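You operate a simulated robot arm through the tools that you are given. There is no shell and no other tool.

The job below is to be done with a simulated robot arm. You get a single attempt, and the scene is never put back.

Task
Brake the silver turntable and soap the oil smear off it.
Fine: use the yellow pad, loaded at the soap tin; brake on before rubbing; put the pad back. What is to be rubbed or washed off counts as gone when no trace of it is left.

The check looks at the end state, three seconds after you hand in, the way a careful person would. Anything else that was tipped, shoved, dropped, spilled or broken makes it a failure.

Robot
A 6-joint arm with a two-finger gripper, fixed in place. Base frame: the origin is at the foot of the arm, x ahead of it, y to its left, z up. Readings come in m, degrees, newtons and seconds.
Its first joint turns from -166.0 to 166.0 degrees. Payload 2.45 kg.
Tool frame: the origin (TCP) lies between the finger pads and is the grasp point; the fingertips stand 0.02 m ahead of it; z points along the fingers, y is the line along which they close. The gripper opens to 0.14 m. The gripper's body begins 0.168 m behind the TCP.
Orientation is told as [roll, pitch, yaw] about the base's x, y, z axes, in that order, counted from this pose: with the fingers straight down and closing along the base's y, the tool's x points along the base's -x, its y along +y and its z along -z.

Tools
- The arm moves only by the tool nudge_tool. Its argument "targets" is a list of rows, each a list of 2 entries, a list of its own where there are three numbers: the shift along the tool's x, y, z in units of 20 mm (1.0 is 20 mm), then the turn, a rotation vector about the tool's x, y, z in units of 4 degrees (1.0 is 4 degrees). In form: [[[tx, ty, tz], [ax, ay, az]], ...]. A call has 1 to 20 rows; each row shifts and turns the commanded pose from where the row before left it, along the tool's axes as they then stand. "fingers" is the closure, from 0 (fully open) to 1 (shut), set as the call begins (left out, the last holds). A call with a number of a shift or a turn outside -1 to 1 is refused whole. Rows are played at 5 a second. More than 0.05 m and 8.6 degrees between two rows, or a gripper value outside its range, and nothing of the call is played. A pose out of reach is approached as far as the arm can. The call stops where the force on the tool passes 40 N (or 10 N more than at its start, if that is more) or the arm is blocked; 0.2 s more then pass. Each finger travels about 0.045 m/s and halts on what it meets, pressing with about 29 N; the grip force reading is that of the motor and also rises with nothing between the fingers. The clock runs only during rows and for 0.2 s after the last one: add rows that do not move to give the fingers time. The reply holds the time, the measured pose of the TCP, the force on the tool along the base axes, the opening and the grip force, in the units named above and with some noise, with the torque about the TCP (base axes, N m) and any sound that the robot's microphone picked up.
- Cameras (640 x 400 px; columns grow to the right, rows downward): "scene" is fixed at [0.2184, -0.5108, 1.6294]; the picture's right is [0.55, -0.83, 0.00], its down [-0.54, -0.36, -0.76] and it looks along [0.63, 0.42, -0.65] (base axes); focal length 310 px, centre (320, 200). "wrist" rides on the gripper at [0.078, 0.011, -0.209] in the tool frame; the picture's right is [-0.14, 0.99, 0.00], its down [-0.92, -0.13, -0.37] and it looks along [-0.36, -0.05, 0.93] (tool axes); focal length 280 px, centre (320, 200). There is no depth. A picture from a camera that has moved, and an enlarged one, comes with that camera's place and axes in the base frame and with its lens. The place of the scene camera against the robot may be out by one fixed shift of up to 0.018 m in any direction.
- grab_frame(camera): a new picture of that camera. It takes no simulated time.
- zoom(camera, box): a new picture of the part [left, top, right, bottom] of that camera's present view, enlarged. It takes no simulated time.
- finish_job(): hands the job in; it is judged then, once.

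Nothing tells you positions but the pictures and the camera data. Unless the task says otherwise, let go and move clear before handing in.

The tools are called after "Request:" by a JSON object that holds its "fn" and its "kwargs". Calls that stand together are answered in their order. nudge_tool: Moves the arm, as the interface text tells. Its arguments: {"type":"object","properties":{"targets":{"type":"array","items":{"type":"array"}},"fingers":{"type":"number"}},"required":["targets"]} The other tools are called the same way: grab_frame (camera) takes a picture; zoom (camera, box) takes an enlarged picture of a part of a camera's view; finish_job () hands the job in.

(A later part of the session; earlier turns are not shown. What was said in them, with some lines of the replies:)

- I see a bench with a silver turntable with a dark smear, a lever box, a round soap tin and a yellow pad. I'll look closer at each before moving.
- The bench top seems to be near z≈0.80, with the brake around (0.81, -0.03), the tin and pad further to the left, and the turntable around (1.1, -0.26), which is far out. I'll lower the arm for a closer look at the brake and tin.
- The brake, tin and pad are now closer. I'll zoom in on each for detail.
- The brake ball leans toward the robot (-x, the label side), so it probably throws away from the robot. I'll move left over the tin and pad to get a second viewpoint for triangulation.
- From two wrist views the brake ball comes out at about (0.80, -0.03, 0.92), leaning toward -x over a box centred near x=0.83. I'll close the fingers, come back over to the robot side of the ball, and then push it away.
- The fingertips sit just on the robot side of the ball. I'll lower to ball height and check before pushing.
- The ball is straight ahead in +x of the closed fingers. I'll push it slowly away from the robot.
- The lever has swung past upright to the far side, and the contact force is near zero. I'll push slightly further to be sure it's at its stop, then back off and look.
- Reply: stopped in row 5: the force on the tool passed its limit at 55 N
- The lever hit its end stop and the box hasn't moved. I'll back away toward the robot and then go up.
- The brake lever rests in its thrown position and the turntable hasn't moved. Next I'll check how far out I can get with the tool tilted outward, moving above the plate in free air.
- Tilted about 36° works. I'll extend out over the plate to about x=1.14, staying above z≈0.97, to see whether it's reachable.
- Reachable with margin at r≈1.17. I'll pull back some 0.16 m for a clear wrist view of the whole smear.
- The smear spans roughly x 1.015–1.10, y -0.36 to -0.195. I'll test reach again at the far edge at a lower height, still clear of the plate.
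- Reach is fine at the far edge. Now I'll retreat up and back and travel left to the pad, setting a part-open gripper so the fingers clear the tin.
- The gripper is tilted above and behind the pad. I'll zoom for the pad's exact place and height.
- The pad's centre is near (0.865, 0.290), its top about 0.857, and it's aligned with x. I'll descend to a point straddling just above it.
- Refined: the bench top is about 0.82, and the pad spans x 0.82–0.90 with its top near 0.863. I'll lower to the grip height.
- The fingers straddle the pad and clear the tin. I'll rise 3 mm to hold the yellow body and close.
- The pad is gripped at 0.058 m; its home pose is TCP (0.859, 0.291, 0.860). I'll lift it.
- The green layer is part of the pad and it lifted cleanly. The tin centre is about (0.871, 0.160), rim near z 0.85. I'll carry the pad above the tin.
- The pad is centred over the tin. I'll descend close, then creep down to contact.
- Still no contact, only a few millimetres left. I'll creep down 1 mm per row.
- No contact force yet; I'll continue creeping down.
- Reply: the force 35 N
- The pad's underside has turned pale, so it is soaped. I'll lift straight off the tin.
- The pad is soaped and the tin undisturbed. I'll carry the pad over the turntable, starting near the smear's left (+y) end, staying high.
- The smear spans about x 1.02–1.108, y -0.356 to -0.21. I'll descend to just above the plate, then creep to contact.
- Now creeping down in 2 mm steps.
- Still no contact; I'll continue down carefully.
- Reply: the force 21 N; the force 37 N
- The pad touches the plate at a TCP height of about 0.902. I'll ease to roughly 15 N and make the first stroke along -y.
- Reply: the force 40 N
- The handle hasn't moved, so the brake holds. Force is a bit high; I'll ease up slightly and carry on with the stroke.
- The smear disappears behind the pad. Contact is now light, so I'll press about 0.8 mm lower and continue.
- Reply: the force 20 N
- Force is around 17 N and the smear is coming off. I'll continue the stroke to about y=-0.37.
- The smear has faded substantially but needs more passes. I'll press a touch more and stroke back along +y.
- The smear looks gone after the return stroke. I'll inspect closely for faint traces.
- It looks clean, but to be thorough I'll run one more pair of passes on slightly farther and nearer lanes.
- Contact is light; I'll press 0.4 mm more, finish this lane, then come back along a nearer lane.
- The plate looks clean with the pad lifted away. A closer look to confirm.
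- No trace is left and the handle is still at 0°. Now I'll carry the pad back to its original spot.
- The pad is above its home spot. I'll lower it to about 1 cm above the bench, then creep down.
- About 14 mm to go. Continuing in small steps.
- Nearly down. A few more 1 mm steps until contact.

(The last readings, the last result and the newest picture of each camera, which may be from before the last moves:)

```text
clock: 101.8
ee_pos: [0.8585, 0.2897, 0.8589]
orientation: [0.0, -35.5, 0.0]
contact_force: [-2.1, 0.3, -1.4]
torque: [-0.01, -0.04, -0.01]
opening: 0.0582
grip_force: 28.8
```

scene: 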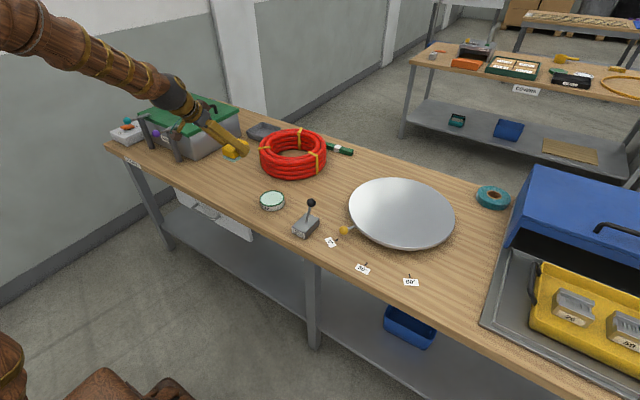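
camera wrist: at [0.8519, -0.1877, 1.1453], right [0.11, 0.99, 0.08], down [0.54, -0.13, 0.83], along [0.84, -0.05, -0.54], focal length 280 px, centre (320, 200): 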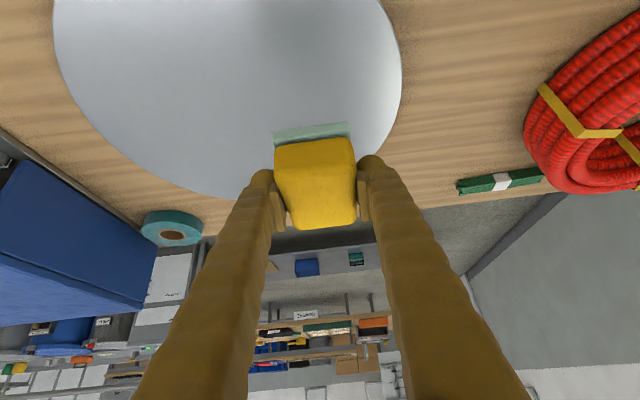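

Request:
{"fn": "nudge_tool", "kwargs": {"targets": [[[0.0291, 0, 0.0407], [0, 0, 0]], [[0, 0, 0], [0, 0, 0]]]}}

Request:
{"fn": "nudge_tool", "kwargs": {"targets": [[[0.0291, 0, 0.0407], [0, 0, 0]], [[0, 0, 0], [0, 0, 0]]]}}

Request:
{"fn": "zoom", "kwargs": {"camera": "scene", "box": [210, 160, 290, 220]}}

```text
clock: 102.4
ee_pos: [0.8582, 0.2899, 0.857]
orientation: [-0.1, -35.5, -0.1]
contact_force: [-0.5, -0.1, -0.4]
torque: [0.02, 0.0, -0.01]
opening: 0.0581
grip_force: 28.9
```

```text
clock: 103.0
ee_pos: [0.8587, 0.2912, 0.8574]
orientation: [0.0, -35.5, -0.1]
contact_force: [0.0, -0.3, 0.4]
torque: [0.02, -0.04, -0.03]
opening: 0.0582
grip_force: 29.2
```

```text
6.67 times, centred on (250, 190) of scene
camera zoom: at [0.2184, -0.5108, 1.6294], right [0.55, -0.83, 0.0], down [-0.54, -0.36, -0.76], along [0.63, 0.42, -0.65], focal length 2064 px, centre (787, 267)
```

zoom: 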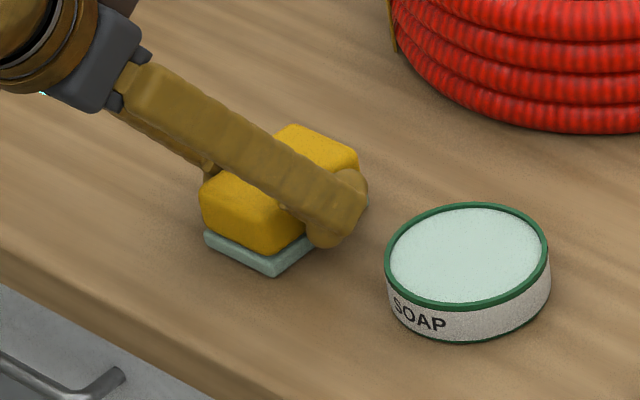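

Visually it is almost exactly where it began. A couple more small steps to feel contact.

Request:
{"fn": "nudge_tool", "kwargs": {"targets": [[[0.0291, 0, 0.0407], [0, 0, 0]], [[0, 0, 0], [0, 0, 0]]]}}

Request:
{"fn": "nudge_tool", "kwargs": {"targets": [[[0.0291, 0, 0.0407], [0, 0, 0]], [[0, 0, 0], [0, 0, 0]]]}}

```text
clock: 103.6
ee_pos: [0.8588, 0.2911, 0.8563]
orientation: [0.0, -35.5, 0.0]
contact_force: [-2.4, -0.2, 5.9]
torque: [0.15, 0.03, 0.07]
opening: 0.0579
grip_force: 28.9
```

```text
clock: 104.2
ee_pos: [0.8592, 0.2911, 0.856]
orientation: [0.0, -35.6, 0.0]
contact_force: [-6.7, -0.2, 29.1]
torque: [0.1, 0.64, 0.01]
opening: 0.0583
grip_force: 28.7
```

The pad is on the bench. I'll relax the pressure by 1 mm and open the fingers partway, keeping clear of the tin.

Request:
{"fn": "nudge_tool", "kwargs": {"targets": [[[-0.0291, 0, -0.0407], [0, 0, 0]], [[0, 0, 0], [0, 0, 0]]]}}

Request:
{"fn": "nudge_tool", "kwargs": {"targets": [[[0, 0, 0], [0, 0, 0]], [[0, 0, 0], [0, 0, 0]], [[0, 0, 0], [0, 0, 0]], [[0, 0, 0], [0, 0, 0]], [[0, 0, 0], [0, 0, 0]]], "fingers": 0.4}}

Request:
{"fn": "zoom", "kwargs": {"camera": "wrist", "box": [200, 60, 440, 240]}}

Request:
{"fn": "zoom", "kwargs": {"camera": "scene", "box": [210, 160, 290, 220]}}

```text
clock: 104.8
ee_pos: [0.8583, 0.2909, 0.8558]
orientation: [-0.2, -35.6, 0.0]
contact_force: [10.1, 1.9, 21.0]
torque: [0.1, 0.47, -0.03]
opening: 0.059
grip_force: 28.9
```

```text
clock: 106.0
ee_pos: [0.858, 0.29, 0.8558]
orientation: [0.0, -35.5, 0.0]
contact_force: [-0.9, 0.0, -0.4]
torque: [-0.01, -0.03, 0.02]
opening: 0.0841
grip_force: 0.1
```

```text
2.22 times, centred on (320, 150) of wrist
camera zoom: at [0.675, 0.3017, 0.9793], right [0.11, 0.99, 0.08], down [0.54, -0.13, 0.83], along [0.84, -0.05, -0.54], focal length 623 px, centre (320, 311)
```

zoom: 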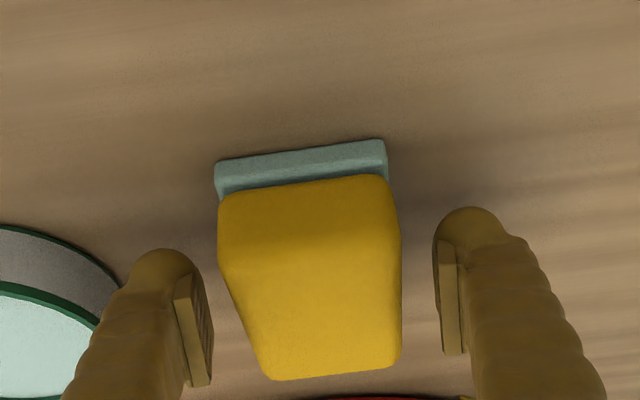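

```text
6.67 times, centred on (250, 190) of scene
camera zoom: at [0.2184, -0.5108, 1.6294], right [0.55, -0.83, 0.0], down [-0.54, -0.36, -0.76], along [0.63, 0.42, -0.65], focal length 2064 px, centre (787, 267)
```

zoom: 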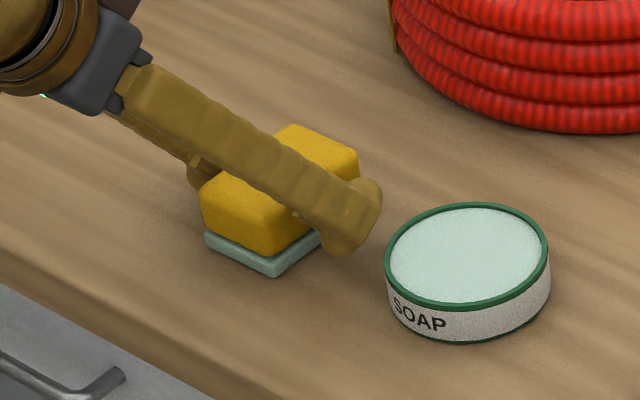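

The pad sits freely where it started. I'll rise straight up and clear, then look over the whole scene.

Request:
{"fn": "nudge_tool", "kwargs": {"targets": [[[-0.29, 0, -0.407], [0, 0, 0]], [[-0.58, 0, -0.81], [0, 0, 0]], [[-0.58, 0, -0.81], [0, 0, 0]], [[-0.58, 0, -0.81], [0, 0, 0]], [[-0.58, 0, -0.81], [0, 0, 0]], [[-0.58, 0, -0.81], [0, 0, 0]], [[-0.58, 0, -0.81], [0, 0, 0]], [[-0.58, 0, -0.81], [0, 0, 0]], [[-0.58, 0, -0.81], [0, 0, 0]], [[-0.58, 0, -0.81], [0, 0, 0]], [[-0.58, 0, -0.81], [0, 0, 0]], [[0, 0, 0], [0, 0, 0]]]}}

Request:
{"fn": "grab_frame", "kwargs": {"camera": "scene"}}

Request:
{"fn": "zoom", "kwargs": {"camera": "scene", "box": [220, 160, 380, 260]}}

Request:
{"fn": "zoom", "kwargs": {"camera": "scene", "box": [320, 160, 480, 300]}}

```text
clock: 108.6
ee_pos: [0.8607, 0.2906, 1.0651]
orientation: [0.0, -35.5, 0.0]
contact_force: [-0.8, -0.4, 0.0]
torque: [0.01, -0.01, 0.04]
opening: 0.0841
grip_force: 0.1
```

```text
taken
```

scene: 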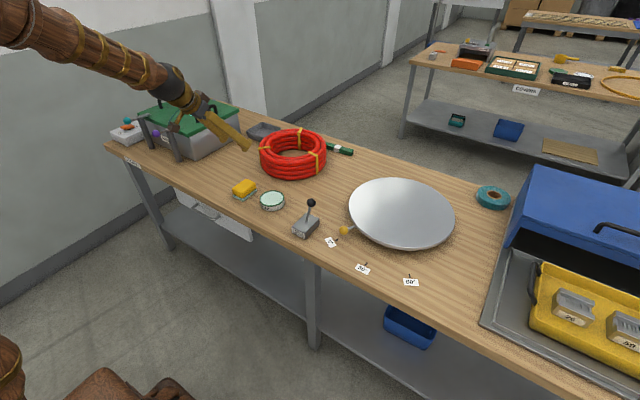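

```text
4.00 times, centred on (300, 210) of scene
camera zoom: at [0.2184, -0.5108, 1.6294], right [0.55, -0.83, 0.0], down [-0.54, -0.36, -0.76], along [0.63, 0.42, -0.65], focal length 1239 px, centre (400, 160)
```

zoom: 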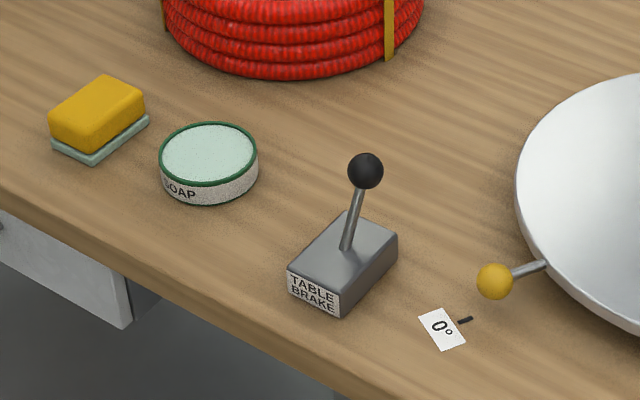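

```text
2.86 times, centred on (400, 230) of scene
camera zoom: at [0.2184, -0.5108, 1.6294], right [0.55, -0.83, 0.0], down [-0.54, -0.36, -0.76], along [0.63, 0.42, -0.65], focal length 885 px, centre (91, 114)
```

zoom: 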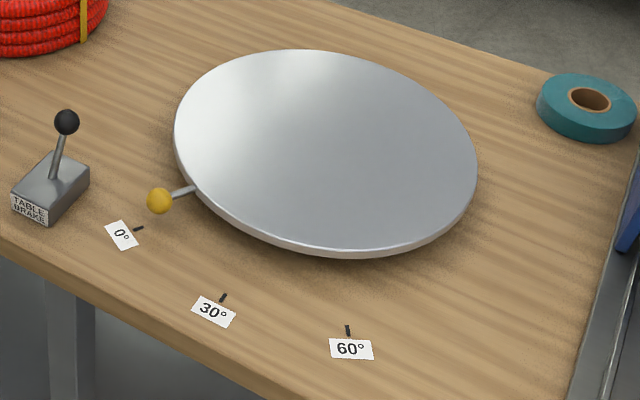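

The plate is clean, the brake is thrown, the turntable is still at 0°, the pad is back in its spot and nothing else has moved. The arm is clear, so I'm handing in.

Request:
{"fn": "finish_job", "kwargs": {}}

```text
The job is handed in.
```

The turntable is braked and the oil smear is off it. Zoomed views from both cameras showed no trace left on the plate before I handed in.

- **Brake:** I pushed the lever away from the robot to its end stop, and it stayed there. Nothing on the box marks which way is on. The turntable's handle stayed at its 0° mark through all the rubbing, so I take it as engaged.
- **Soaping:** I pressed the yellow pad on the soap tin until its underside turned pale, then rubbed only after the brake was thrown. Two strokes took the smear off, and I added two more to be sure.
- **Putting back:** The pad is back on its original spot, and the tin and brake box are where they were. The gripper is open and clear of everything.

The pad's green underside still looks pale from the soap.
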